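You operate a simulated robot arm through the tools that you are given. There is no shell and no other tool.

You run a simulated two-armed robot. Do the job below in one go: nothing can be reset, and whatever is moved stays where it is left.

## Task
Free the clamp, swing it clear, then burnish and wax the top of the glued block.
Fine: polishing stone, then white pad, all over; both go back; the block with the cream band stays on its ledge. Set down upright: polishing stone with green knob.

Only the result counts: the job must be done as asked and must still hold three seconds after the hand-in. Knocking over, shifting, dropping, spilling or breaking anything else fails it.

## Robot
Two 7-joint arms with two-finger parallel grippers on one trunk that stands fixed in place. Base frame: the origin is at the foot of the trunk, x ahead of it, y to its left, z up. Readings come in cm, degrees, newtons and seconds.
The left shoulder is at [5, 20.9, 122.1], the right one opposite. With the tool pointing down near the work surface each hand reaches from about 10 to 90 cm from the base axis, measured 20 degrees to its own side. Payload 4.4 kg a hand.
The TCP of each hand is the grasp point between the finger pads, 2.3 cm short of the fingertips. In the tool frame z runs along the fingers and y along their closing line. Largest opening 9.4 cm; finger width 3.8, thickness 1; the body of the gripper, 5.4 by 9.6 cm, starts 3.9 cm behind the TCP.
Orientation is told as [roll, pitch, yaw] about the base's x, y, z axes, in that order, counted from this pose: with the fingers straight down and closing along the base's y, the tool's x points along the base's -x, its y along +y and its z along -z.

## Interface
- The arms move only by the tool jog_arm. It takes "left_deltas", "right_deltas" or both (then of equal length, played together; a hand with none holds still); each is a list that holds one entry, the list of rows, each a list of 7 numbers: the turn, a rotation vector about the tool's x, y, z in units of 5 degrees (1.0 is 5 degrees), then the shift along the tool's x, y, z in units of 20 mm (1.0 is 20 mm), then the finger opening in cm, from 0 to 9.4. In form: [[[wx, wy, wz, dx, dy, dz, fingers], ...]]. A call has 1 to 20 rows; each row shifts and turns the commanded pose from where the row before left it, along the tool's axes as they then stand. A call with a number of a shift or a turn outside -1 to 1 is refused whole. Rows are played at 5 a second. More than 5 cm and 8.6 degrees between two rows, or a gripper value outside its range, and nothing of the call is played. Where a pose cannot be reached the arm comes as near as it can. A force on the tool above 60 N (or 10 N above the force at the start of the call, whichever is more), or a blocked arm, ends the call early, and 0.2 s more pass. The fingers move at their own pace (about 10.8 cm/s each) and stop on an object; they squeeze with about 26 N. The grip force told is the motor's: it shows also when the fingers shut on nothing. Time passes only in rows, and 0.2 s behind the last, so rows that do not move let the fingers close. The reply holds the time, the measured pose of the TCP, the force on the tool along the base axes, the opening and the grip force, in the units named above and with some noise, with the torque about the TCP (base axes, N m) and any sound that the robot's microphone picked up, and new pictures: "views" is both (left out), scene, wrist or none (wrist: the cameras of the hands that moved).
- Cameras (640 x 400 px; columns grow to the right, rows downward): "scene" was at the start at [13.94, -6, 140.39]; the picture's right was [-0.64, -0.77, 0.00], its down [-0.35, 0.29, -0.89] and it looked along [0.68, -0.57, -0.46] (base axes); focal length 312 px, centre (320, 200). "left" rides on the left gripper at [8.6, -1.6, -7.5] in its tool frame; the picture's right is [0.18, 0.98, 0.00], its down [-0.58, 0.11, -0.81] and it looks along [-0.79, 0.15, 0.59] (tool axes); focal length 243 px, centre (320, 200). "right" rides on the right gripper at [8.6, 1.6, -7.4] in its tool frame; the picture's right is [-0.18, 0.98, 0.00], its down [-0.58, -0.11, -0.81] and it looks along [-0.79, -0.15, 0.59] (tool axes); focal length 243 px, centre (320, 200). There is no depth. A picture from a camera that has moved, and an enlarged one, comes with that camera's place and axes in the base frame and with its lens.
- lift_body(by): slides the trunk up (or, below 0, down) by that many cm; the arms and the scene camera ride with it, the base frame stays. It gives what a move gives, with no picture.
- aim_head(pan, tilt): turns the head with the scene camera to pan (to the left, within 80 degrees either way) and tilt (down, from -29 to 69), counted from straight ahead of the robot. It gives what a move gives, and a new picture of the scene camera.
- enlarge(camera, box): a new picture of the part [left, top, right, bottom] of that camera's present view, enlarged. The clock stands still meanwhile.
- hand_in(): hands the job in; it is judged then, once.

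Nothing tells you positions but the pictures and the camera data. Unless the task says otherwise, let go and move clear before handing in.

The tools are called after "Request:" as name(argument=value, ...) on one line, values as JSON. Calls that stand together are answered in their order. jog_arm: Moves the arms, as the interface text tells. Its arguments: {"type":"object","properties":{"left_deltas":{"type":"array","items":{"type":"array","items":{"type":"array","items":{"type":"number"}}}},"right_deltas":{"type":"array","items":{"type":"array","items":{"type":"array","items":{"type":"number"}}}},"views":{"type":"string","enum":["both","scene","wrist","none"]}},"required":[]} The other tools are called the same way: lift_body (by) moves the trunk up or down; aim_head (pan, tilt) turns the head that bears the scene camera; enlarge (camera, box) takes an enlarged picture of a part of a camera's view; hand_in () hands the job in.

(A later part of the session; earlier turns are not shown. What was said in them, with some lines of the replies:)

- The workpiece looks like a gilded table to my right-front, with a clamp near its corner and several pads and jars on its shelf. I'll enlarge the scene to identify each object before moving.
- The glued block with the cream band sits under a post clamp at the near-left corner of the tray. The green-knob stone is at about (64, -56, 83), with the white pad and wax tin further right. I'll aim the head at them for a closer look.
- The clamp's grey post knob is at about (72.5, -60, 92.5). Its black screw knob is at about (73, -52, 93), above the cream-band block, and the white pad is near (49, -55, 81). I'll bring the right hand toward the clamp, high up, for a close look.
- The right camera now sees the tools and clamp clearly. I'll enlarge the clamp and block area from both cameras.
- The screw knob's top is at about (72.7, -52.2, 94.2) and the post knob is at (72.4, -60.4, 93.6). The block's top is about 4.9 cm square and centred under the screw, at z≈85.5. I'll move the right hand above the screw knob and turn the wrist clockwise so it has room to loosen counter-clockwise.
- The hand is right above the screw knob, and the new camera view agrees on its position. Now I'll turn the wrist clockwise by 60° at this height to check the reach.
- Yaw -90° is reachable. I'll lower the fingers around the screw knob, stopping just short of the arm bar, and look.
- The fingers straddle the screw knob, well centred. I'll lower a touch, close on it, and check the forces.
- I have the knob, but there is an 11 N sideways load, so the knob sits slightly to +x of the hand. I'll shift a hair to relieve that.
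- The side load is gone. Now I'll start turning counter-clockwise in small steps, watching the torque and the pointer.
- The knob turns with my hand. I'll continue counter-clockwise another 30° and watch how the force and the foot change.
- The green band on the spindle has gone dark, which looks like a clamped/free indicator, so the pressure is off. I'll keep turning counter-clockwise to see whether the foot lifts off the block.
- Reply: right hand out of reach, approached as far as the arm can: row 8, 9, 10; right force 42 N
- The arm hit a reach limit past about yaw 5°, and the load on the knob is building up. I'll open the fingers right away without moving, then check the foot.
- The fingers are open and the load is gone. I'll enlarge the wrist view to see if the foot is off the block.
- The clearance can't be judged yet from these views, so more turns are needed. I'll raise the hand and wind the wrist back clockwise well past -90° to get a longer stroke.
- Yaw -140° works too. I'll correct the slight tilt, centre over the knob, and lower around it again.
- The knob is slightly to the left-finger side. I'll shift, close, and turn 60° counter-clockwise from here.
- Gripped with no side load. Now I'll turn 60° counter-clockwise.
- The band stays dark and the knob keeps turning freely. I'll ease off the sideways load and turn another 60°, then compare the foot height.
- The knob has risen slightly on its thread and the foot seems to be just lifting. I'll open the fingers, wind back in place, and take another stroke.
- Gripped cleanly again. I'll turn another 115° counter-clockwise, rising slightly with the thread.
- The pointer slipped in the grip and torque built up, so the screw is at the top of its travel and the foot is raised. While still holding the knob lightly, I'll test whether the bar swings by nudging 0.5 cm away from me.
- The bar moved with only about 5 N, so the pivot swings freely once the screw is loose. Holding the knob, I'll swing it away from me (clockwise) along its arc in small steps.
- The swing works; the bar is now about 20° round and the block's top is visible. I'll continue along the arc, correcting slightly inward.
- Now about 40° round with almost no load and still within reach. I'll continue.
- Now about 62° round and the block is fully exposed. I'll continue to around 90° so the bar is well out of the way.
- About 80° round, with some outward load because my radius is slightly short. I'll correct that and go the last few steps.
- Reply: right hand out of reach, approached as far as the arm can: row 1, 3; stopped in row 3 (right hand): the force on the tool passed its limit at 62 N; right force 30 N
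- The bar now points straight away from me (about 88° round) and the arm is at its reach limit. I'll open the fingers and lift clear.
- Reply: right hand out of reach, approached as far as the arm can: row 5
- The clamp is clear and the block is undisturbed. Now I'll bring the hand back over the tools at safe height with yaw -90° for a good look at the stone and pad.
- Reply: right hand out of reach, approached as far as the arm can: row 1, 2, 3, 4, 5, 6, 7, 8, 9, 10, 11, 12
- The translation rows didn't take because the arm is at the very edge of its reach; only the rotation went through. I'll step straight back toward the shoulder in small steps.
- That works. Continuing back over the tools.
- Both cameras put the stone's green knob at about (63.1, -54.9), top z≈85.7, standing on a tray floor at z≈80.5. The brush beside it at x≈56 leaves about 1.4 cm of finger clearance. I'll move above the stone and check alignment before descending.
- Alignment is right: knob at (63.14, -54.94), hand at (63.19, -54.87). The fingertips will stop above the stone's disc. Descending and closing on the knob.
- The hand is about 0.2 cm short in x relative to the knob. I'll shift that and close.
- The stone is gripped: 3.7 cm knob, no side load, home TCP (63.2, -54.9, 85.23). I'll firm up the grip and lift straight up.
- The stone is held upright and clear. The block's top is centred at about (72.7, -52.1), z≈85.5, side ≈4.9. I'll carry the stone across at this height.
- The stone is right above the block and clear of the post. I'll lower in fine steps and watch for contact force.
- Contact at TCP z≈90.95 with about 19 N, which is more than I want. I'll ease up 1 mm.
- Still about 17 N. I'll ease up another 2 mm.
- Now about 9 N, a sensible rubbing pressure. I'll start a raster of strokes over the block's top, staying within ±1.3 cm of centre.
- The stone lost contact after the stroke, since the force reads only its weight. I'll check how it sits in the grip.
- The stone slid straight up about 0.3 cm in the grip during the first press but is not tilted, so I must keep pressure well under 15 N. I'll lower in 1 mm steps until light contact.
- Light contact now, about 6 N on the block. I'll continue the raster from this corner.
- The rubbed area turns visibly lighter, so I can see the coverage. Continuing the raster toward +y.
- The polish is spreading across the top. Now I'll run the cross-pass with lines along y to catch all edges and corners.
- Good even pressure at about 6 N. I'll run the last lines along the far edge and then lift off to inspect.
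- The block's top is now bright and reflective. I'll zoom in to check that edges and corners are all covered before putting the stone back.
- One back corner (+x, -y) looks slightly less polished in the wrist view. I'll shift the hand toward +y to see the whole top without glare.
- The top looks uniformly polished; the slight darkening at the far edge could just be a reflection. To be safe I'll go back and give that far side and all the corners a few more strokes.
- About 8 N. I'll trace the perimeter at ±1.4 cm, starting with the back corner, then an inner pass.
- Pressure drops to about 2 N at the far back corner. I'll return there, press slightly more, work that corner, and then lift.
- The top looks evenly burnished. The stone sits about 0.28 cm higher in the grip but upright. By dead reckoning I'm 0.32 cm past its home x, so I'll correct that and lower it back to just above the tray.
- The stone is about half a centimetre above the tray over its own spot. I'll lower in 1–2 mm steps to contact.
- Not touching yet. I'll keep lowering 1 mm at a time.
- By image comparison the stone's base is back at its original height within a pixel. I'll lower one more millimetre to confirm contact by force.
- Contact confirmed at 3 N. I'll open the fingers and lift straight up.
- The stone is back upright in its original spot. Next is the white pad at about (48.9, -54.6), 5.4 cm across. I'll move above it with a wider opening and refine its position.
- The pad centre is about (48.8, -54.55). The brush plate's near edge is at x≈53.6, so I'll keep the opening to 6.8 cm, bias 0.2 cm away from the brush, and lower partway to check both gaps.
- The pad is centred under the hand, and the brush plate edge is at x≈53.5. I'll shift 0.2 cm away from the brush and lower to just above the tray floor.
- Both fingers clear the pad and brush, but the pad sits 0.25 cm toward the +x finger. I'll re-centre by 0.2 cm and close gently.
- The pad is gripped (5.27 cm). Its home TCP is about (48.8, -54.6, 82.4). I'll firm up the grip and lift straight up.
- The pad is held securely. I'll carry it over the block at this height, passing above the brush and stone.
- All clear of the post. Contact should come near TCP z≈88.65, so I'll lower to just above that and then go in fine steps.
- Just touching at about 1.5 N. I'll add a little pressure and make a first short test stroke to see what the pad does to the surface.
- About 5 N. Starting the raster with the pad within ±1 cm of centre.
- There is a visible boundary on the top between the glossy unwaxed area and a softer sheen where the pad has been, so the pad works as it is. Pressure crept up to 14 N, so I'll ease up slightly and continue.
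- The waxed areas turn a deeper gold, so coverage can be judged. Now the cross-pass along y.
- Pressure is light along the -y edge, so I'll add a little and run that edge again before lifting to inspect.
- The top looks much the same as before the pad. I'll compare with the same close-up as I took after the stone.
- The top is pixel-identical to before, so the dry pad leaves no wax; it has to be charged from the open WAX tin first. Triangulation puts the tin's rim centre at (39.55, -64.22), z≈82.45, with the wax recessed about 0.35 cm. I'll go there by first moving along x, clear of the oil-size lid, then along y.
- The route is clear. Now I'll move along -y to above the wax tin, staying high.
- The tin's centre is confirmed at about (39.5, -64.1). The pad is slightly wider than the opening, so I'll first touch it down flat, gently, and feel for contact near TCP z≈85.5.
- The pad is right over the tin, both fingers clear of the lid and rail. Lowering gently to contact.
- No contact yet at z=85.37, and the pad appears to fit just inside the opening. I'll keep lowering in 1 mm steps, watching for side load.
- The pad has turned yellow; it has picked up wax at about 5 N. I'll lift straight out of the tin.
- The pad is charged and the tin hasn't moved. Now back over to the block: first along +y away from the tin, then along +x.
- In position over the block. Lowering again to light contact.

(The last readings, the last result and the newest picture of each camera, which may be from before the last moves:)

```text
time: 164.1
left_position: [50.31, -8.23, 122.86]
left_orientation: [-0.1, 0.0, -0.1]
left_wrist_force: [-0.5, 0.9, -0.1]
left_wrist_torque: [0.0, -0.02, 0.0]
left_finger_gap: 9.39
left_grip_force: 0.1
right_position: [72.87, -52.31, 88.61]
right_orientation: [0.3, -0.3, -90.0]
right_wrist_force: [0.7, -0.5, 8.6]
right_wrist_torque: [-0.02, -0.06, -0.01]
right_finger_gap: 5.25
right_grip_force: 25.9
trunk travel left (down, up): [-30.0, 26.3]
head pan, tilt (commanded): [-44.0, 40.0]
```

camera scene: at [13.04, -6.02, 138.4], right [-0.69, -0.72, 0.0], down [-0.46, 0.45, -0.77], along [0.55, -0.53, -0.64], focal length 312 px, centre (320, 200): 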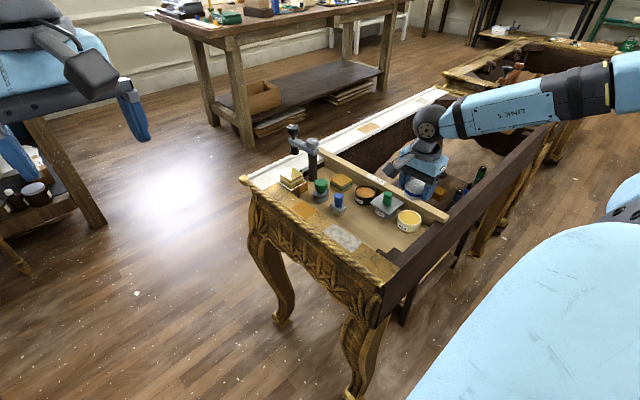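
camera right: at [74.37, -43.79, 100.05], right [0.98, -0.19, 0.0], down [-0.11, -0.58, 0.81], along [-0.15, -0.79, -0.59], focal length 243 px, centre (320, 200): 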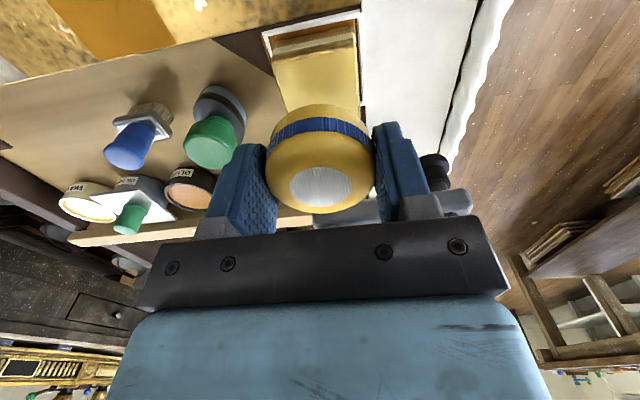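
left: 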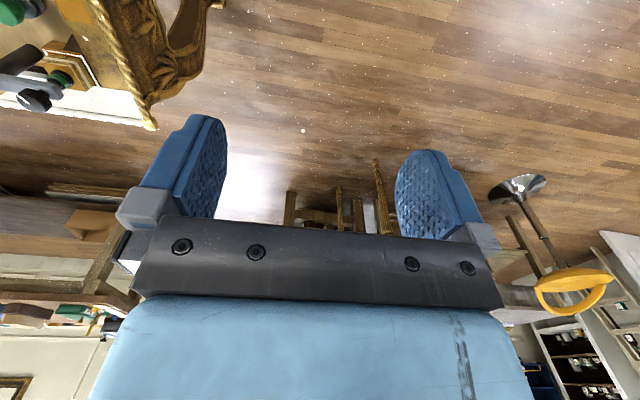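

About 8.6 N. Now the full raster with the charged pad.

Request:
jog_arm(right_deltas=[[[0, 0, 0, -0.275, -0.275, 0, 4.0], [0, 0, 0, -0.275, -0.275, 0, 4.0], [0, 0, 0, 0, 0.275, 0, 4.0], [0, 0, 0, 0, 0.275, 0, 4.0], [0, 0, 0, 0, 0.275, 0, 4.0], [0, 0, 0, 0, 0.275, 0, 4.0], [0, 0, 0, 0.275, 0, 0, 4.0], [0, 0, 0, 0, -0.275, 0, 4.0], [0, 0, 0, 0, -0.275, 0, 4.0], [0, 0, 0, 0, -0.275, 0, 4.0], [0, 0, 0, 0, -0.275, 0, 4.0]]], views="none")

Request:
enlarge(camera="scene", box=[275, 145, 335, 190])

Request:
enlarge(camera="right", box=[200, 0, 440, 200])

```text
time: 166.5
left_position: [50.31, -8.19, 122.86]
left_orientation: [-0.2, -0.1, 0.0]
left_wrist_force: [-0.6, 0.3, -0.4]
left_wrist_torque: [0.02, -0.01, 0.01]
left_finger_gap: 9.41
left_grip_force: 0.0
right_position: [71.47, -52.61, 88.51]
right_orientation: [0.2, -0.2, -90.0]
right_wrist_force: [4.7, -0.7, 12.4]
right_wrist_torque: [0.02, -0.46, 0.0]
right_finger_gap: 5.24
right_grip_force: 26.5
trunk travel left (down, up): [-30.0, 26.3]
head pan, tilt (commanded): [-44.0, 40.0]
```

```text
8.89 times, centred on (305, 168) of scene
camera zoom: at [12.92, -5.94, 138.42], right [-0.69, -0.72, 0.0], down [-0.46, 0.45, -0.77], along [0.55, -0.53, -0.64], focal length 2772 px, centre (453, 489)
```

zoom: 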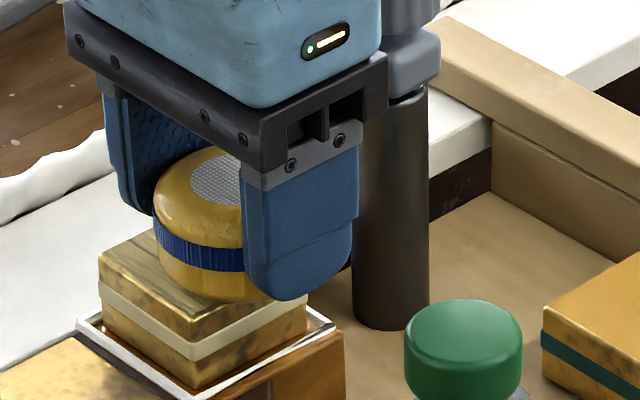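

```text
2.00 times, centred on (320, 100) of right
camera zoom: at [73.06, -44.08, 95.95], right [0.98, -0.18, 0.0], down [-0.11, -0.58, 0.81], along [-0.15, -0.79, -0.59], focal length 485 px, centre (320, 400)
```

zoom: 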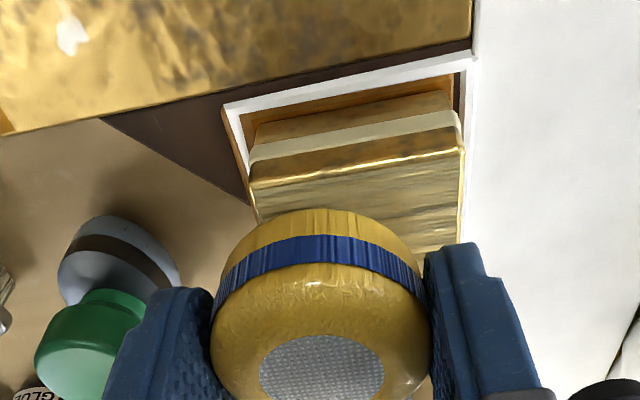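

Now the wax film is clearly visible as streaks on the top. I'll ease the pressure slightly and continue over the rest.

Request:
jog_arm(right_deltas=[[[0, 0, 0, 0.275, 0, -0.04, 4.0], [0, 0, 0, 0, 0.275, 0, 4.0], [0, 0, 0, 0, 0.275, 0, 4.0], [0, 0, 0, 0, 0.275, 0, 4.0], [0, 0, 0, 0, 0.275, 0, 4.0], [0, 0, 0, 0.275, 0, 0, 4.0], [0, 0, 0, 0, -0.275, 0, 4.0], [0, 0, 0, 0, -0.275, 0, 4.0], [0, 0, 0, 0, -0.275, 0, 4.0], [0, 0, 0, 0, -0.275, 0, 4.0], [0, 0, 0, 0.275, 0, 0, 4.0], [0, 0, 0, 0, 0.275, 0, 4.0], [0, 0, 0, 0, 0.275, 0, 4.0], [0, 0, 0, 0, 0.275, 0, 4.0], [0, 0, 0, 0, 0.275, 0, 4.0]]], views="none")

Request:
enlarge(camera="scene", box=[275, 145, 335, 190])

```text
time: 169.7
left_position: [50.41, -8.19, 122.84]
left_orientation: [0.0, -0.1, 0.0]
left_wrist_force: [0.2, 0.4, 0.7]
left_wrist_torque: [0.0, 0.01, -0.02]
left_finger_gap: 9.4
left_grip_force: 0.0
right_position: [73.84, -50.98, 88.5]
right_orientation: [0.3, 0.0, -89.9]
right_wrist_force: [-1.3, -0.2, 2.6]
right_wrist_torque: [-0.01, 0.13, -0.04]
right_finger_gap: 5.24
right_grip_force: 26.0
trunk travel left (down, up): [-30.0, 26.3]
head pan, tilt (commanded): [-44.0, 40.0]
```

```text
8.89 times, centred on (305, 168) of scene
camera zoom: at [12.99, -5.99, 138.41], right [-0.69, -0.72, 0.0], down [-0.46, 0.45, -0.77], along [0.55, -0.53, -0.64], focal length 2772 px, centre (453, 489)
```

zoom: 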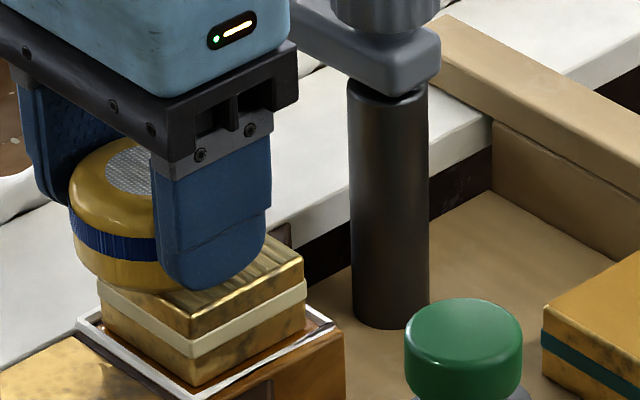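

Force is lighter at the far side, so I'll add a touch and run the cross-pass along y.

Request:
jog_arm(right_deltas=[[[0, 0, 0, -0.275, 0, 0.04, 4.0], [0, 0, 0, -0.275, 0, 0, 4.0], [0, 0, 0, -0.275, 0, 0, 4.0], [0, 0, 0, -0.275, 0, 0, 4.0], [0, 0, 0, 0, -0.275, 0, 4.0], [0, 0, 0, 0.275, 0, 0, 4.0], [0, 0, 0, 0.275, 0, 0, 4.0], [0, 0, 0, 0.275, 0, 0, 4.0], [0, 0, 0, 0.275, 0, 0, 4.0], [0, 0, 0, 0, -0.275, 0, 4.0], [0, 0, 0, -0.275, 0, 0, 4.0], [0, 0, 0, -0.275, 0, 0, 4.0], [0, 0, 0, -0.275, 0, 0, 4.0], [0, 0, 0, -0.275, 0, 0, 4.0], [0, 0, 0, 0, -0.275, 0, 4.0], [0, 0, 0, 0.275, 0, 0, 4.0], [0, 0, 0, 0.275, 0, 0, 4.0], [0, 0, 0, 0.275, 0, 0, 4.0], [0, 0, 0, 0.275, 0, 0, 4.0]]], views="none")

Request:
jog_arm(right_deltas=[[[0, 0, 0, 0, -0.275, 0, 4.0], [0, 0, 0, -0.275, 0, 0, 4.0], [0, 0, 0, -0.275, 0, 0, 4.0], [0, 0, 0, -0.275, 0, 0, 4.0], [0, 0, 0, -0.275, 0, 0.02, 4.0], [0, 0, 0, 0, 0.275, 0, 4.0], [0, 0, 0, 0, 0.275, 0, 4.0], [0, 0, 0, 0, 0.275, 0, 4.0], [0, 0, 0, 0, 0.275, 0, 4.0]]], views="none")

Request:
enlarge(camera="scene", box=[275, 145, 335, 190])

Request:
enlarge(camera="right", box=[200, 0, 440, 200])

```text
time: 173.7
left_position: [50.33, -8.28, 122.79]
left_orientation: [0.0, -0.1, 0.0]
left_wrist_force: [-0.3, -0.2, 0.8]
left_wrist_torque: [0.02, -0.05, 0.01]
left_finger_gap: 9.38
left_grip_force: 0.0
right_position: [72.26, -51.16, 88.49]
right_orientation: [0.2, -0.1, -89.9]
right_wrist_force: [0.9, -4.8, 11.6]
right_wrist_torque: [-0.36, -0.12, -0.02]
right_finger_gap: 5.24
right_grip_force: 26.2
trunk travel left (down, up): [-30.0, 26.3]
head pan, tilt (commanded): [-44.0, 40.0]
```

```text
time: 175.7
left_position: [50.34, -8.18, 122.84]
left_orientation: [0.0, -0.1, 0.0]
left_wrist_force: [-0.4, -0.7, 0.6]
left_wrist_torque: [0.01, 0.03, 0.0]
left_finger_gap: 9.42
left_grip_force: 0.1
right_position: [73.67, -53.39, 88.47]
right_orientation: [0.2, -0.2, -90.0]
right_wrist_force: [-5.0, 0.0, 9.5]
right_wrist_torque: [0.06, 0.33, 0.07]
right_finger_gap: 5.28
right_grip_force: 26.5
trunk travel left (down, up): [-30.0, 26.3]
head pan, tilt (commanded): [-44.0, 40.0]
```

```text
8.89 times, centred on (305, 168) of scene
camera zoom: at [12.88, -5.93, 138.42], right [-0.69, -0.72, 0.0], down [-0.46, 0.45, -0.77], along [0.55, -0.53, -0.64], focal length 2772 px, centre (453, 489)
```

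zoom: 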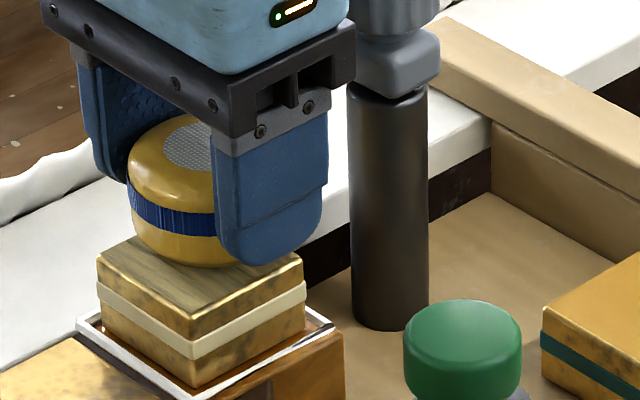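

```text
2.00 times, centred on (320, 100) of right
camera zoom: at [75.2, -44.73, 95.91], right [0.98, -0.18, 0.0], down [-0.11, -0.58, 0.81], along [-0.15, -0.79, -0.59], focal length 485 px, centre (320, 400)
```

zoom: 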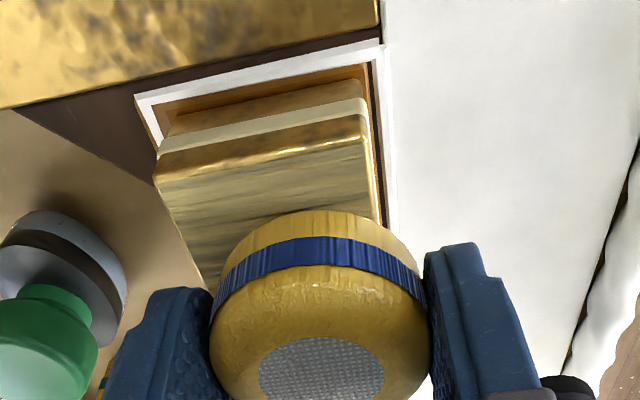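

Coverage looks complete from here. I'll do one extra perimeter lap, then lift to inspect.

Request:
jog_arm(right_deltas=[[[0, 0, 0, -0.08, 0.08, 0, 4.0], [0, 0, 0, 0.3, 0, 0, 4.0], [0, 0, 0, 0.3, 0, 0, 4.0], [0, 0, 0, 0.3, 0, 0, 4.0], [0, 0, 0, 0.35, 0, 0, 4.0], [0, 0, 0, 0, -0.3, 0, 4.0], [0, 0, 0, 0, -0.3, 0, 4.0], [0, 0, 0, 0, -0.3, 0, 4.0], [0, 0, 0, 0, -0.35, 0, 4.0], [0, 0, 0, -0.3, 0, 0, 4.0], [0, 0, 0, -0.3, 0, 0, 4.0], [0, 0, 0, -0.3, 0, 0, 4.0], [0, 0, 0, -0.3, 0, 0, 4.0], [0, 0, 0, 0, 0.3, 0, 4.0], [0, 0, 0, 0, 0.3, 0, 4.0], [0, 0, 0, 0, 0.3, 0, 4.0], [0, 0, 0, 0, 0.3, 0, 4.0], [0, 0, 0, 0.3, -0.3, 0, 4.0], [0, 0, 0, 0.25, -0.25, 0, 4.0]]], views="none")

Request:
jog_arm(right_deltas=[[[0, 0, 0, 0, 0, -0.5, 4.0], [0, 0, 0, 0, 0, -0.8, 4.0], [0, 0, 0, 0, 0, -0.7, 4.0], [0, 0, 0, 0.3, -0.9, 0, 4.0], [0, 0, 0, 0.3, -0.9, 0, 4.0], [0, 0, 0, 0.3, -0.9, 0, 4.0], [0, 0, 0, 0.3, -0.9, 0, 4.0], [0, 0, 0, 0, 0, 0, 4.0]]], views="wrist")

Request:
enlarge(camera="scene", box=[286, 162, 316, 184])

Request:
enlarge(camera="right", box=[390, 0, 550, 120])

```text
time: 179.7
left_position: [50.39, -8.22, 122.82]
left_orientation: [0.0, 0.1, 0.0]
left_wrist_force: [0.2, 0.5, -0.2]
left_wrist_torque: [-0.02, -0.03, -0.02]
left_finger_gap: 9.44
left_grip_force: 0.2
right_position: [72.7, -52.12, 88.42]
right_orientation: [0.3, -0.1, -90.1]
right_wrist_force: [1.3, -2.3, 8.7]
right_wrist_torque: [-0.12, -0.09, 0.0]
right_finger_gap: 5.25
right_grip_force: 26.1
trunk travel left (down, up): [-30.0, 26.3]
head pan, tilt (commanded): [-44.0, 40.0]
```

```text
time: 181.5
left_position: [50.48, -8.32, 122.74]
left_orientation: [0.1, 0.0, -0.1]
left_wrist_force: [-0.7, -0.4, -0.7]
left_wrist_torque: [0.01, -0.04, 0.04]
left_finger_gap: 9.42
left_grip_force: 0.1
right_position: [65.7, -49.98, 92.31]
right_orientation: [0.1, -0.1, -90.1]
right_wrist_force: [0.0, 0.3, 0.7]
right_wrist_torque: [-0.03, -0.01, 0.03]
right_finger_gap: 5.25
right_grip_force: 26.1
trunk travel left (down, up): [-30.0, 26.3]
head pan, tilt (commanded): [-44.0, 40.0]
camera right: at [67.23, -41.31, 99.67], right [0.98, -0.18, 0.0], down [-0.11, -0.58, 0.81], along [-0.15, -0.79, -0.59], focal length 243 px, centre (320, 200)
```

right: 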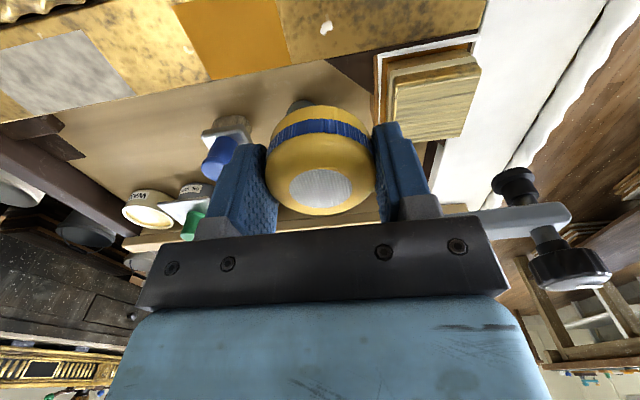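

```text
16.00 times, centred on (301, 173) of scene
camera zoom: at [13.08, -6.03, 138.39], right [-0.69, -0.72, 0.0], down [-0.46, 0.45, -0.77], along [0.55, -0.53, -0.64], focal length 4989 px, centre (624, 632)
```

zoom: 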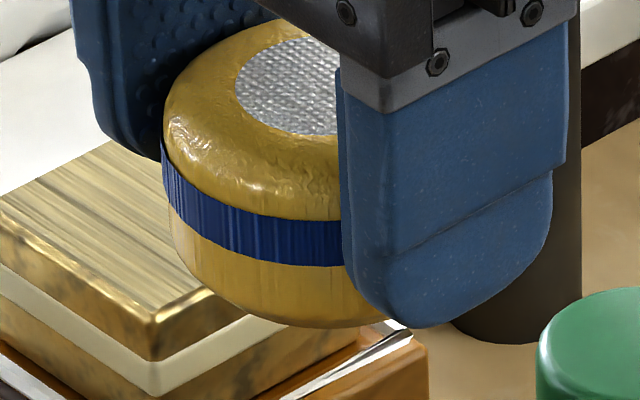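

```text
3.33 times, centred on (470, 60) of right
camera zoom: at [67.23, -41.31, 99.67], right [0.98, -0.18, 0.0], down [-0.11, -0.58, 0.81], along [-0.15, -0.79, -0.59], focal length 809 px, centre (-180, 667)
```

zoom: 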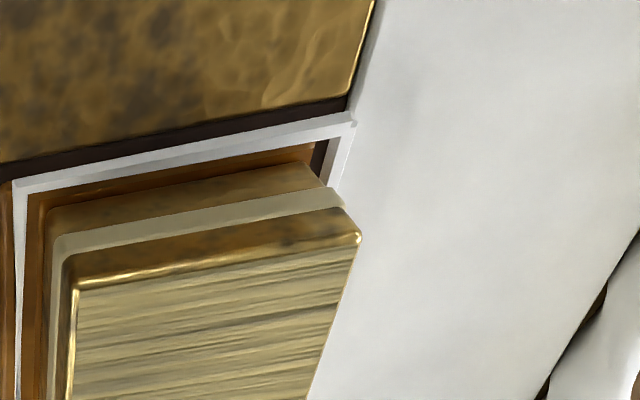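

The wax film has an even streaky look. I'll check the entire top from the wrist camera.

Request:
enlarge(camera="right", box=[370, 40, 490, 150])

```text
3.64 times, centred on (430, 95) of right
camera zoom: at [67.23, -41.31, 99.67], right [0.98, -0.18, 0.0], down [-0.11, -0.58, 0.81], along [-0.15, -0.79, -0.59], focal length 882 px, centre (-80, 582)
```

zoom: 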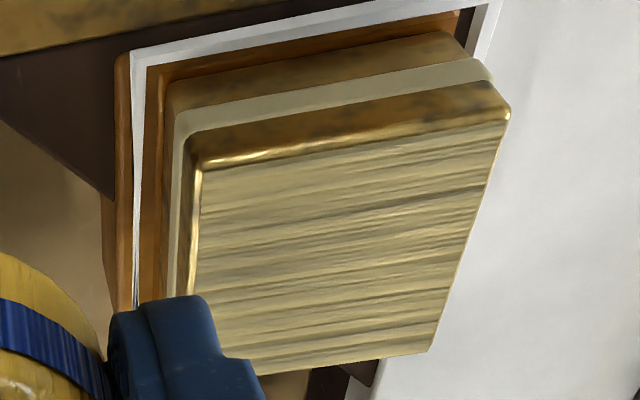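

The wax covers the whole top, edge to edge. Now I'll return the pad to its place near the brush; dead reckoning gives the way back, and I'll stop above it to check.

Request:
jog_arm(right_deltas=[[[0, 0, 0, -0.218, -0.767, 0, 4.0], [0, 0, 0, -0.218, -0.767, 0, 4.0], [0, 0, 0, -0.218, -0.767, 0, 4.0], [0, 0, 0, -0.218, -0.767, 0, 4.0], [0, 0, 0, -0.218, -0.767, 0, 4.0], [0, 0, 0, -0.218, -0.767, 0, 4.0], [0, 0, 0, -0.218, -0.767, 0, 4.0], [0, 0, 0, -0.218, -0.767, 0, 4.0], [0, 0, 0, -0.218, -0.767, 0, 4.0], [0, 0, 0, -0.218, -0.767, 0, 4.0], [0, 0, 0, -0.215, -0.765, 0, 4.0], [0, 0, 0, 0, 0, 0, 4.0]]], views="wrist")

Request:
enlarge(camera="scene", box=[280, 150, 440, 250])

Request:
enlarge(camera="right", box=[180, 20, 460, 220])

```text
time: 184.1
left_position: [50.57, -8.29, 122.72]
left_orientation: [0.0, -0.1, 0.0]
left_wrist_force: [0.5, 0.5, 0.9]
left_wrist_torque: [0.03, -0.01, 0.0]
left_finger_gap: 9.41
left_grip_force: 0.0
right_position: [48.75, -54.63, 92.34]
right_orientation: [0.2, -0.1, -90.0]
right_wrist_force: [0.1, 0.7, -0.6]
right_wrist_torque: [-0.01, -0.02, 0.0]
right_finger_gap: 5.28
right_grip_force: 25.8
trunk travel left (down, up): [-30.0, 26.3]
head pan, tilt (commanded): [-44.0, 40.0]
camera right: at [50.22, -46.0, 99.78], right [0.98, -0.18, 0.0], down [-0.11, -0.58, 0.81], along [-0.15, -0.79, -0.59], focal length 243 px, centre (320, 200)
```

right: 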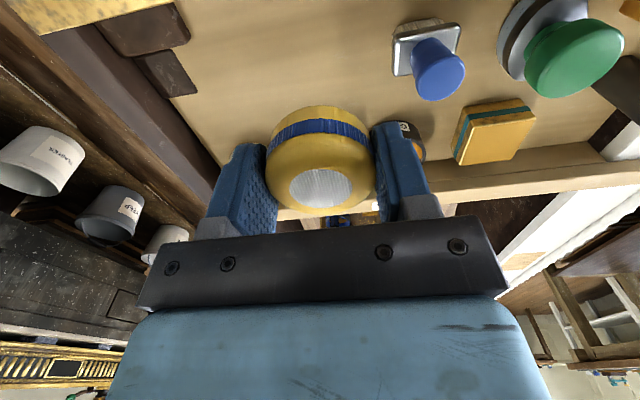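

```text
4.00 times, centred on (360, 200) of scene
camera zoom: at [13.08, -6.03, 138.39], right [-0.69, -0.72, 0.0], down [-0.46, 0.45, -0.77], along [0.55, -0.53, -0.64], focal length 1247 px, centre (160, 200)
```

zoom: 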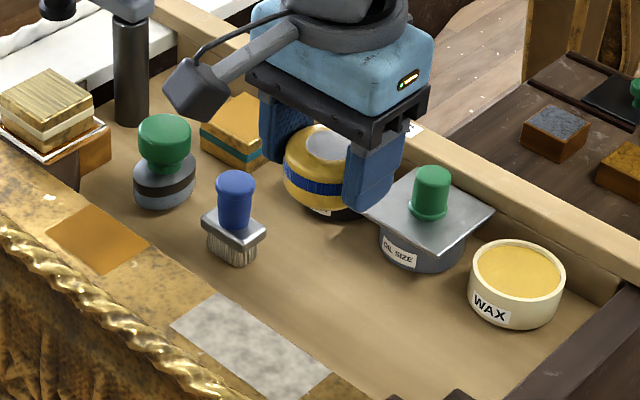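

```text
2.00 times, centred on (320, 120) of right
camera zoom: at [50.22, -46.0, 99.78], right [0.98, -0.18, 0.0], down [-0.11, -0.58, 0.81], along [-0.15, -0.79, -0.59], focal length 485 px, centre (320, 360)
```

zoom: 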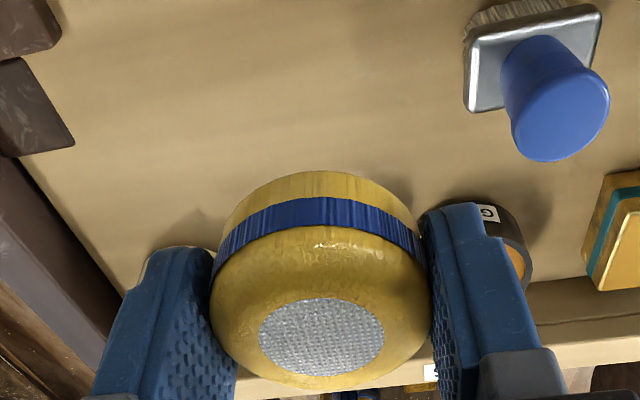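

The view matches the one right after I lifted the pad, so I'm over its home spot. Lowering most of the way, then fine steps to contact.

Request:
jog_arm(right_deltas=[[[0, 0, 0, 0, 0, 0.8, 4.0], [0, 0, 0, 0, 0, 0.8, 4.0], [0, 0, 0, 0, 0, 0.8, 4.0], [0, 0, 0, 0, 0, 0.8, 4.0], [0, 0, 0, 0, 0, 0.8, 4.0], [0, 0, 0, 0, 0, 0.5, 4.0], [0, 0, 0, 0, 0, 0.2, 4.0], [0, 0, 0, 0, 0, 0, 4.0]]], views="none")

Request:
jog_arm(right_deltas=[[[0, 0, 0, 0, 0, 0.08, 4.0], [0, 0, 0, 0, 0, 0, 4.0]]], views="none")

Request:
jog_arm(right_deltas=[[[0, 0, 0, 0, 0, 0.05, 4.0], [0, 0, 0, 0, 0, 0, 4.0]]], views="wrist")

Request:
enlarge(camera="scene", box=[320, 180, 400, 240])

```text
time: 185.9
left_position: [50.45, -8.26, 122.73]
left_orientation: [0.1, 0.0, 0.0]
left_wrist_force: [-0.2, -0.7, -0.4]
left_wrist_torque: [-0.01, 0.01, -0.01]
left_finger_gap: 9.4
left_grip_force: 0.1
right_position: [48.85, -54.54, 83.07]
right_orientation: [0.1, -0.2, -90.0]
right_wrist_force: [-0.4, -0.2, -0.4]
right_wrist_torque: [0.0, -0.02, -0.02]
right_finger_gap: 5.25
right_grip_force: 25.9
trunk travel left (down, up): [-30.0, 26.3]
head pan, tilt (commanded): [-44.0, 40.0]
```

```text
time: 186.5
left_position: [50.36, -8.18, 122.77]
left_orientation: [0.1, 0.0, -0.1]
left_wrist_force: [0.7, 0.2, 0.4]
left_wrist_torque: [0.02, 0.02, 0.02]
left_finger_gap: 9.4
left_grip_force: 0.0
right_position: [48.92, -54.64, 82.84]
right_orientation: [0.1, -0.2, -90.0]
right_wrist_force: [0.5, 0.2, -0.5]
right_wrist_torque: [-0.03, 0.02, 0.04]
right_finger_gap: 5.26
right_grip_force: 25.8
trunk travel left (down, up): [-30.0, 26.3]
head pan, tilt (commanded): [-44.0, 40.0]
```

```text
time: 187.1
left_position: [50.48, -8.3, 122.78]
left_orientation: [0.0, 0.0, 0.0]
left_wrist_force: [-0.3, 0.6, -1.1]
left_wrist_torque: [-0.01, -0.01, 0.02]
left_finger_gap: 9.42
left_grip_force: 0.0
right_position: [48.88, -54.71, 82.79]
right_orientation: [0.1, -0.1, -90.0]
right_wrist_force: [-0.4, 0.4, 0.0]
right_wrist_torque: [0.01, 0.01, -0.02]
right_finger_gap: 5.27
right_grip_force: 25.9
trunk travel left (down, up): [-30.0, 26.3]
head pan, tilt (commanded): [-44.0, 40.0]
camera right: at [50.37, -45.99, 90.15], right [0.98, -0.18, 0.0], down [-0.11, -0.58, 0.81], along [-0.15, -0.79, -0.59], focal length 243 px, centre (320, 200)
```

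right: 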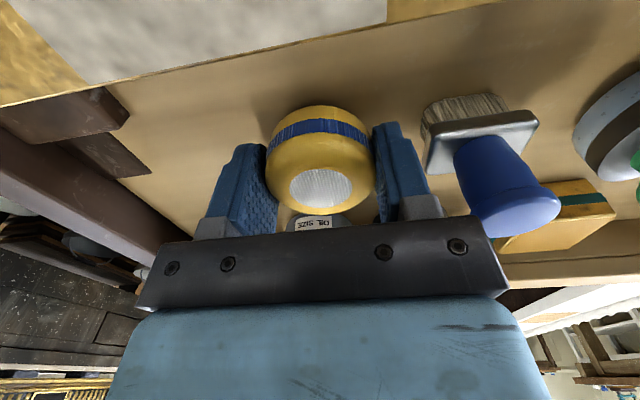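

```text
6.67 times, centred on (360, 210) of scene
camera zoom: at [13.05, -6.03, 138.4], right [-0.69, -0.72, 0.0], down [-0.46, 0.45, -0.77], along [0.55, -0.53, -0.64], focal length 2079 px, centre (53, 133)
```

zoom: 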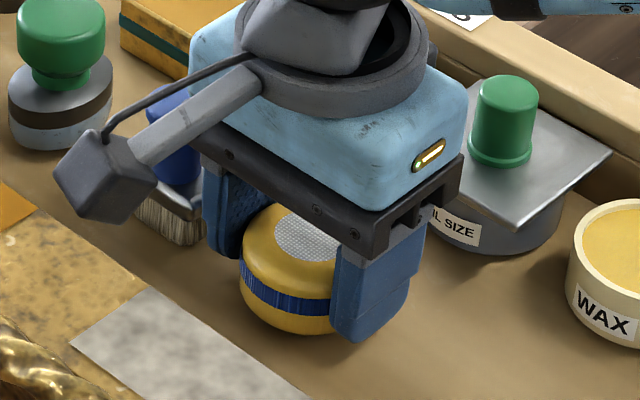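

Request:
jog_arm(right_deltas=[[[0, 0, 0, 0, 0, 0.05, 4.0], [0, 0, 0, 0, 0, 0, 4.0]]], views="none")

Request:
jog_arm(right_deltas=[[[0, 0, 0, 0, 0, 0.05, 4.0], [0, 0, 0, 0, 0, 0, 4.0]]], views="none")

```text
time: 187.7
left_position: [50.48, -8.28, 122.77]
left_orientation: [0.1, 0.0, 0.0]
left_wrist_force: [0.3, 0.7, -0.6]
left_wrist_torque: [-0.01, 0.02, 0.0]
left_finger_gap: 9.41
left_grip_force: 0.0
right_position: [48.85, -54.55, 82.53]
right_orientation: [0.1, 0.0, -90.1]
right_wrist_force: [0.3, -0.4, -0.6]
right_wrist_torque: [0.01, -0.02, 0.02]
right_finger_gap: 5.25
right_grip_force: 25.5
trunk travel left (down, up): [-30.0, 26.3]
head pan, tilt (commanded): [-44.0, 40.0]
```

```text
time: 188.3
left_position: [50.48, -8.24, 122.71]
left_orientation: [0.0, -0.1, 0.0]
left_wrist_force: [-0.8, -0.3, 0.5]
left_wrist_torque: [0.01, 0.0, 0.0]
left_finger_gap: 9.38
left_grip_force: 0.1
right_position: [48.83, -54.65, 82.51]
right_orientation: [0.1, -0.2, -90.0]
right_wrist_force: [-0.7, -0.1, 0.6]
right_wrist_torque: [-0.01, -0.01, -0.01]
right_finger_gap: 5.27
right_grip_force: 26.1
trunk travel left (down, up): [-30.0, 26.3]
head pan, tilt (commanded): [-44.0, 40.0]
```

Request:
jog_arm(right_deltas=[[[0, 0, 0, 0, 0, 0.05, 4.0], [0, 0, 0, 0, 0, 0, 4.0]]], views="none")

Request:
enlarge(camera="right", box=[240, 40, 400, 160])

```text
time: 188.9
left_position: [50.47, -8.22, 122.66]
left_orientation: [0.0, 0.0, 0.1]
left_wrist_force: [0.2, 0.2, 0.2]
left_wrist_torque: [0.02, 0.0, 0.01]
left_finger_gap: 9.38
left_grip_force: 0.1
right_position: [48.86, -54.77, 82.5]
right_orientation: [0.1, -0.1, -90.0]
right_wrist_force: [1.2, 0.0, 0.3]
right_wrist_torque: [-0.01, -0.02, 0.05]
right_finger_gap: 5.23
right_grip_force: 26.2
trunk travel left (down, up): [-30.0, 26.3]
head pan, tilt (commanded): [-44.0, 40.0]
```

```text
3.33 times, centred on (320, 100) of right
camera zoom: at [50.38, -46.08, 89.83], right [0.98, -0.18, 0.0], down [-0.11, -0.58, 0.81], along [-0.15, -0.79, -0.59], focal length 809 px, centre (320, 533)
```

zoom: 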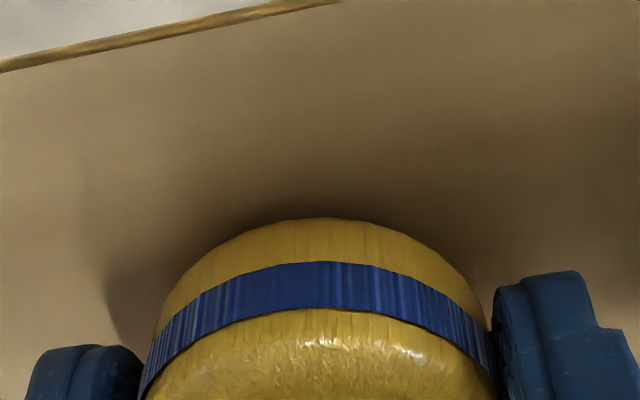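

Request:
jog_arm(right_deltas=[[[0, 0, 0, 0, 0, 0.05, 4.0], [0, 0, 0, 0, 0, 0, 4.0]]], views="none")

```text
time: 189.5
left_position: [50.29, -8.27, 122.78]
left_orientation: [0.0, 0.0, 0.0]
left_wrist_force: [-0.5, 0.5, -0.6]
left_wrist_torque: [0.0, 0.0, 0.01]
left_finger_gap: 9.38
left_grip_force: 0.1
right_position: [48.95, -54.6, 82.5]
right_orientation: [0.2, -0.2, -90.1]
right_wrist_force: [0.9, -3.9, 7.4]
right_wrist_torque: [-0.23, 0.13, 0.06]
right_finger_gap: 5.25
right_grip_force: 25.8
trunk travel left (down, up): [-30.0, 26.3]
head pan, tilt (commanded): [-44.0, 40.0]
```

Contact. I'll ease up a hair, open just enough (6.4 cm, keeping clear of the brush), and lift straight up.

Request:
jog_arm(right_deltas=[[[0, 0, 0, 0, 0, -0.04, 4.0], [0, 0, 0, 0, 0, 0, 5.4], [0, 0, 0, 0, 0, 0, 5.9], [0, 0, 0, 0, 0, 0, 6.4], [0, 0, 0, 0, 0, 0, 6.4]]], views="wrist")

Request:
enlarge(camera="right", box=[180, 20, 460, 220])

```text
time: 190.7
left_position: [50.33, -8.28, 122.71]
left_orientation: [0.0, 0.0, -0.1]
left_wrist_force: [0.4, -0.4, 0.0]
left_wrist_torque: [0.03, 0.0, 0.03]
left_finger_gap: 9.41
left_grip_force: 0.1
right_position: [48.82, -54.73, 82.32]
right_orientation: [0.1, -0.1, -90.0]
right_wrist_force: [0.5, 0.8, -0.6]
right_wrist_torque: [0.0, 0.0, -0.02]
right_finger_gap: 6.4
right_grip_force: 0.1
trunk travel left (down, up): [-30.0, 26.3]
head pan, tilt (commanded): [-44.0, 40.0]
camera right: at [50.35, -46.1, 89.69], right [0.98, -0.18, 0.0], down [-0.11, -0.58, 0.81], along [-0.15, -0.79, -0.59], focal length 243 px, centre (320, 200)
```

right: 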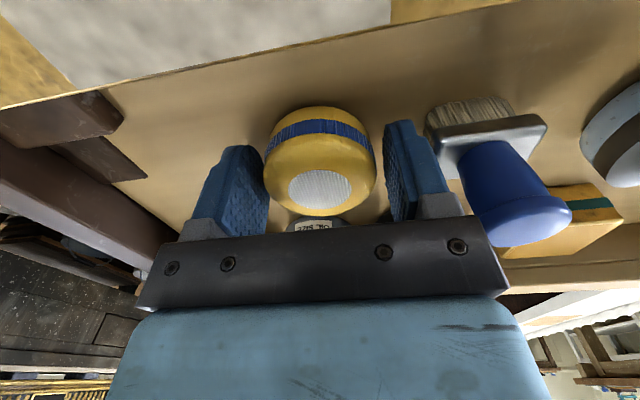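

```text
2.00 times, centred on (320, 120) of right
camera zoom: at [50.35, -46.1, 89.69], right [0.98, -0.18, 0.0], down [-0.11, -0.58, 0.81], along [-0.15, -0.79, -0.59], focal length 485 px, centre (320, 360)
```

zoom: 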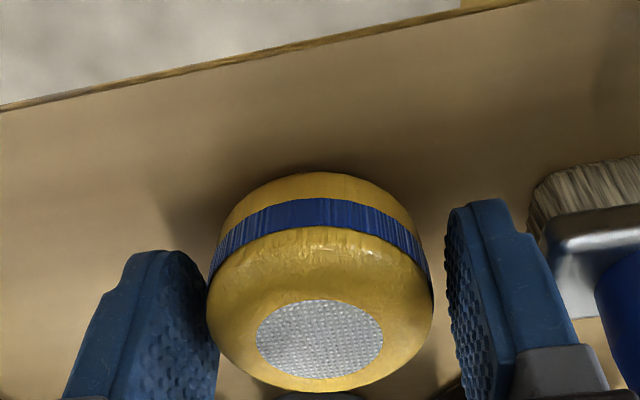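

Released and centred between the fingers. Lifting straight up.

Request:
jog_arm(right_deltas=[[[0, 0, 0, 0, 0, -0.3, 6.4], [0, 0, 0, 0, 0, -0.7, 6.4], [0, 0, 0, 0, 0, -1, 6.4], [0, 0, 0, 0, 0, -1, 6.4], [0, 0, 0, 0, 0, -1, 6.4], [0, 0, 0, 0, 0, -1, 6.4], [0, 0, 0, 0, 0, -1, 6.4], [0, 0, 0, 0, 0, -1, 6.4]]], views="both")

Request:
enlarge(camera="scene", box=[260, 130, 440, 260])

Request:
enlarge(camera="right", box=[200, 0, 520, 200])

```text
time: 192.5
left_position: [50.44, -8.24, 122.66]
left_orientation: [0.0, 0.0, 0.1]
left_wrist_force: [-0.2, 0.3, -0.3]
left_wrist_torque: [0.01, 0.0, -0.01]
left_finger_gap: 9.39
left_grip_force: 0.1
right_position: [48.71, -54.74, 96.51]
right_orientation: [0.1, -0.2, -90.0]
right_wrist_force: [0.2, -0.3, 0.7]
right_wrist_torque: [0.0, -0.01, -0.02]
right_finger_gap: 6.39
right_grip_force: 0.0
trunk travel left (down, up): [-30.0, 26.3]
head pan, tilt (commanded): [-44.0, 40.0]
camera scene: at [13.02, -5.99, 138.4], right [-0.69, -0.72, 0.0], down [-0.46, 0.45, -0.77], along [0.55, -0.53, -0.64], focal length 312 px, centre (320, 200)
camera right: at [50.22, -46.09, 103.9], right [0.98, -0.18, 0.0], down [-0.11, -0.58, 0.81], along [-0.15, -0.79, -0.59], focal length 243 px, centre (320, 200)
```

scene: 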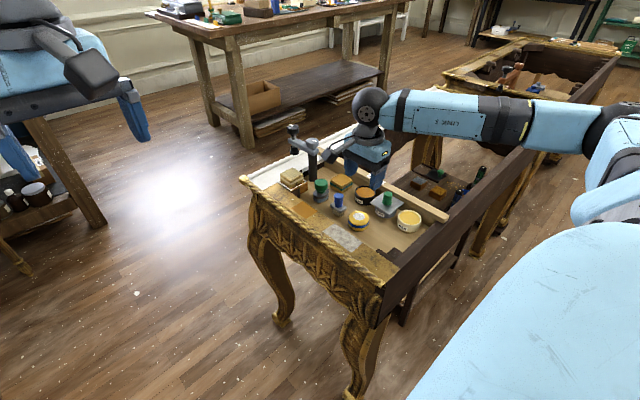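
right: 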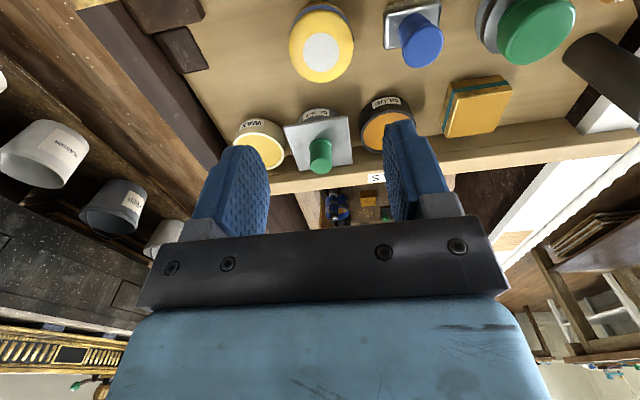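

```text
3.08 times, centred on (350, 195) of scene
camera zoom: at [13.02, -5.99, 138.4], right [-0.69, -0.72, 0.0], down [-0.46, 0.45, -0.77], along [0.55, -0.53, -0.64], focal length 959 px, centre (228, 215)
```

zoom: 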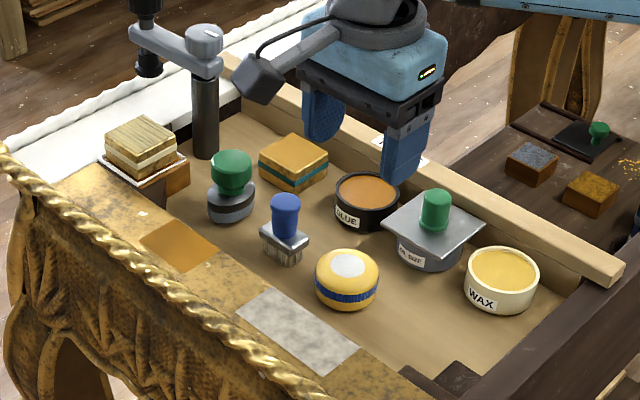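

```text
2.00 times, centred on (360, 100) of right
camera zoom: at [50.22, -46.09, 103.9], right [0.98, -0.18, 0.0], down [-0.11, -0.58, 0.81], along [-0.15, -0.79, -0.59], focal length 485 px, centre (240, 400)
```

zoom: 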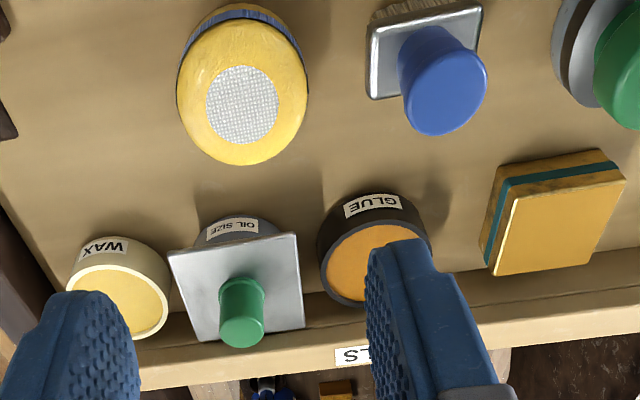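

The stone, pad and all other tools are in place. I'll take a final close look at the block, clamp and stone.

Request:
enlarge(camera="scene", box=[280, 155, 320, 190])

Request:
enlarge(camera="scene", box=[270, 110, 350, 210])

```text
11.43 times, centred on (300, 172) of scene
camera zoom: at [13.02, -5.99, 138.4], right [-0.69, -0.72, 0.0], down [-0.46, 0.45, -0.77], along [0.55, -0.53, -0.64], focal length 3564 px, centre (549, 514)
```

zoom: 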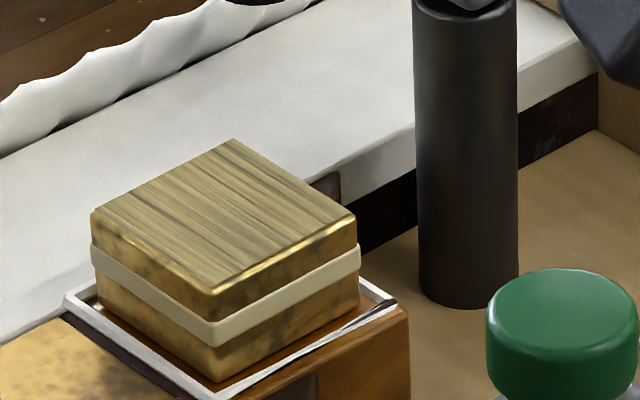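

```text
4.00 times, centred on (310, 160) of scene
camera zoom: at [13.02, -5.99, 138.4], right [-0.69, -0.72, 0.0], down [-0.46, 0.45, -0.77], along [0.55, -0.53, -0.64], focal length 1247 px, centre (360, 360)
```

zoom: 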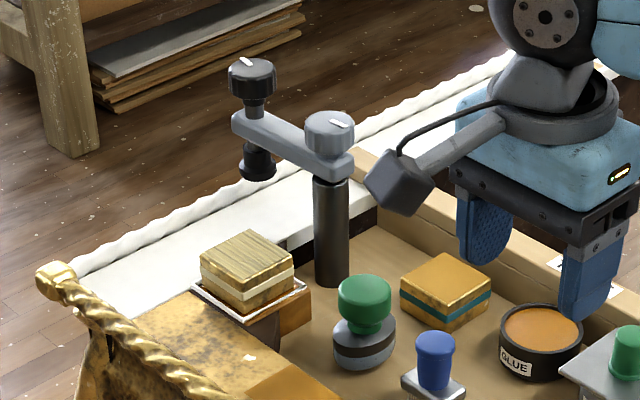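

The block's top is evenly waxed to all edges, the block is still on its ledge, the clamp is swung away, and the stone stands upright. I'll back the right hand up and away.

Request:
jog_arm(right_deltas=[[[0, 0, 0, 0, 0, -1, 6.4], [0, 0, 0, 0, 0, -1, 6.4], [0, 0, 0, 0, 0, -1, 6.4], [0, 0, 0, 0, 0, -1, 6.4], [0, 0, 0, 0, 0, -1, 6.4], [0, 0, 0, 0.3, -0.8, -0.8, 6.4], [0, 0, 0, 0.3, -0.8, -0.8, 6.4], [0, 0, 0, 0.3, -0.8, -0.8, 6.4], [0, 0, 0, 0.3, -0.8, -0.8, 6.4], [0, 0, 0, 0, 0, 0, 6.4]]], views="both")

Request:
enlarge(camera="scene", box=[260, 110, 440, 260])

```text
time: 194.7
left_position: [50.44, -8.31, 122.79]
left_orientation: [0.0, 0.1, 0.0]
left_wrist_force: [0.8, 0.7, 0.8]
left_wrist_torque: [-0.03, 0.02, 0.0]
left_finger_gap: 9.42
left_grip_force: 0.0
right_position: [42.24, -52.37, 112.55]
right_orientation: [0.1, -0.2, -90.1]
right_wrist_force: [-0.3, 0.8, -0.8]
right_wrist_torque: [0.01, 0.02, -0.02]
right_finger_gap: 6.37
right_grip_force: 0.0
trunk travel left (down, up): [-30.0, 26.3]
head pan, tilt (commanded): [-44.0, 40.0]
camera scene: at [13.11, -6.07, 138.39], right [-0.69, -0.72, 0.0], down [-0.46, 0.45, -0.77], along [0.55, -0.53, -0.64], focal length 312 px, centre (320, 200)
camera right: at [43.76, -43.79, 120.0], right [0.98, -0.18, 0.0], down [-0.11, -0.58, 0.81], along [-0.15, -0.79, -0.59], focal length 243 px, centre (320, 200)
```

scene: 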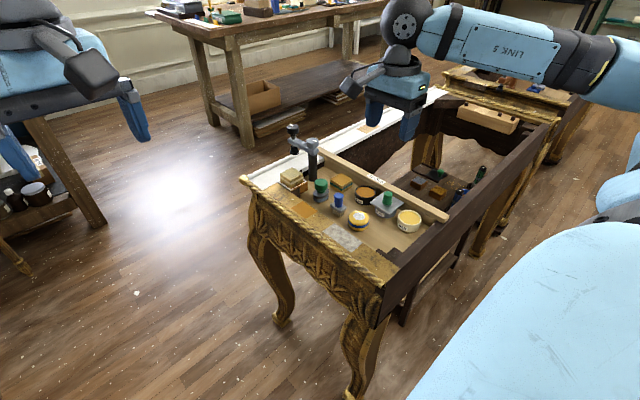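
right: 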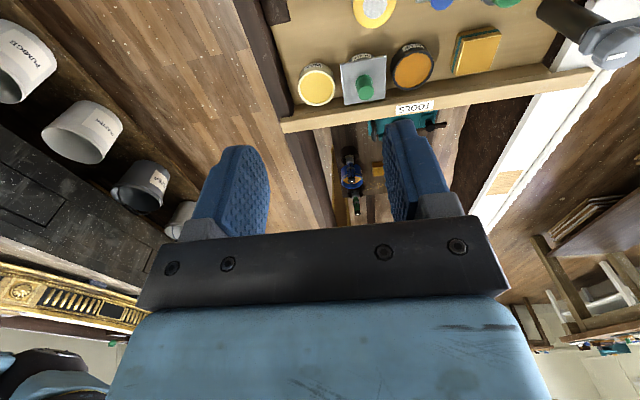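

```text
2.67 times, centred on (350, 185) of scene
camera zoom: at [13.11, -6.07, 138.39], right [-0.69, -0.72, 0.0], down [-0.46, 0.45, -0.77], along [0.55, -0.53, -0.64], focal length 832 px, centre (240, 240)
```

zoom: 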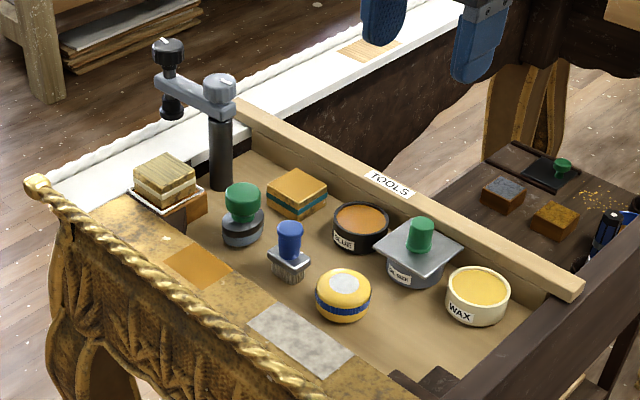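

The clamp is free and swung clear, and the block's top is burnished and waxed all over, still on its ledge. The stone stands upright at its place, the pad is back at its place, nothing else has moved, and both hands are empty and clear. I'm handing in.

Request:
hand_in()

```text
The job is handed in.
```

The job is handed in. As far as the cameras showed, everything was done as asked; the hand-in reply didn't include a verdict.

- **Clamp:** I unscrewed the black knob to its upper stop and swung the bar about 88° away, so it points straight away from the robot, clear of the block.
- **Burnishing:** I rubbed the whole top with the polishing stone. It turned evenly light and reflective, and I went over the far back corner again because the pressure had been light there.
- **Waxing:** The white pad left no mark when dry, so I pressed it lightly into the open WAX tin, where it picked up wax and turned yellow. I then covered the whole top; the wax shows as an even, streaky film out to every edge.
- **Put back:** The stone with the green knob stands upright in its original spot. The pad is back beside the brush, but it is now yellow with wax.
- **Everything else:** The block with the cream band is still on its ledge. I saw no shift in the brush, tins or other pieces, and both hands are empty and clear.
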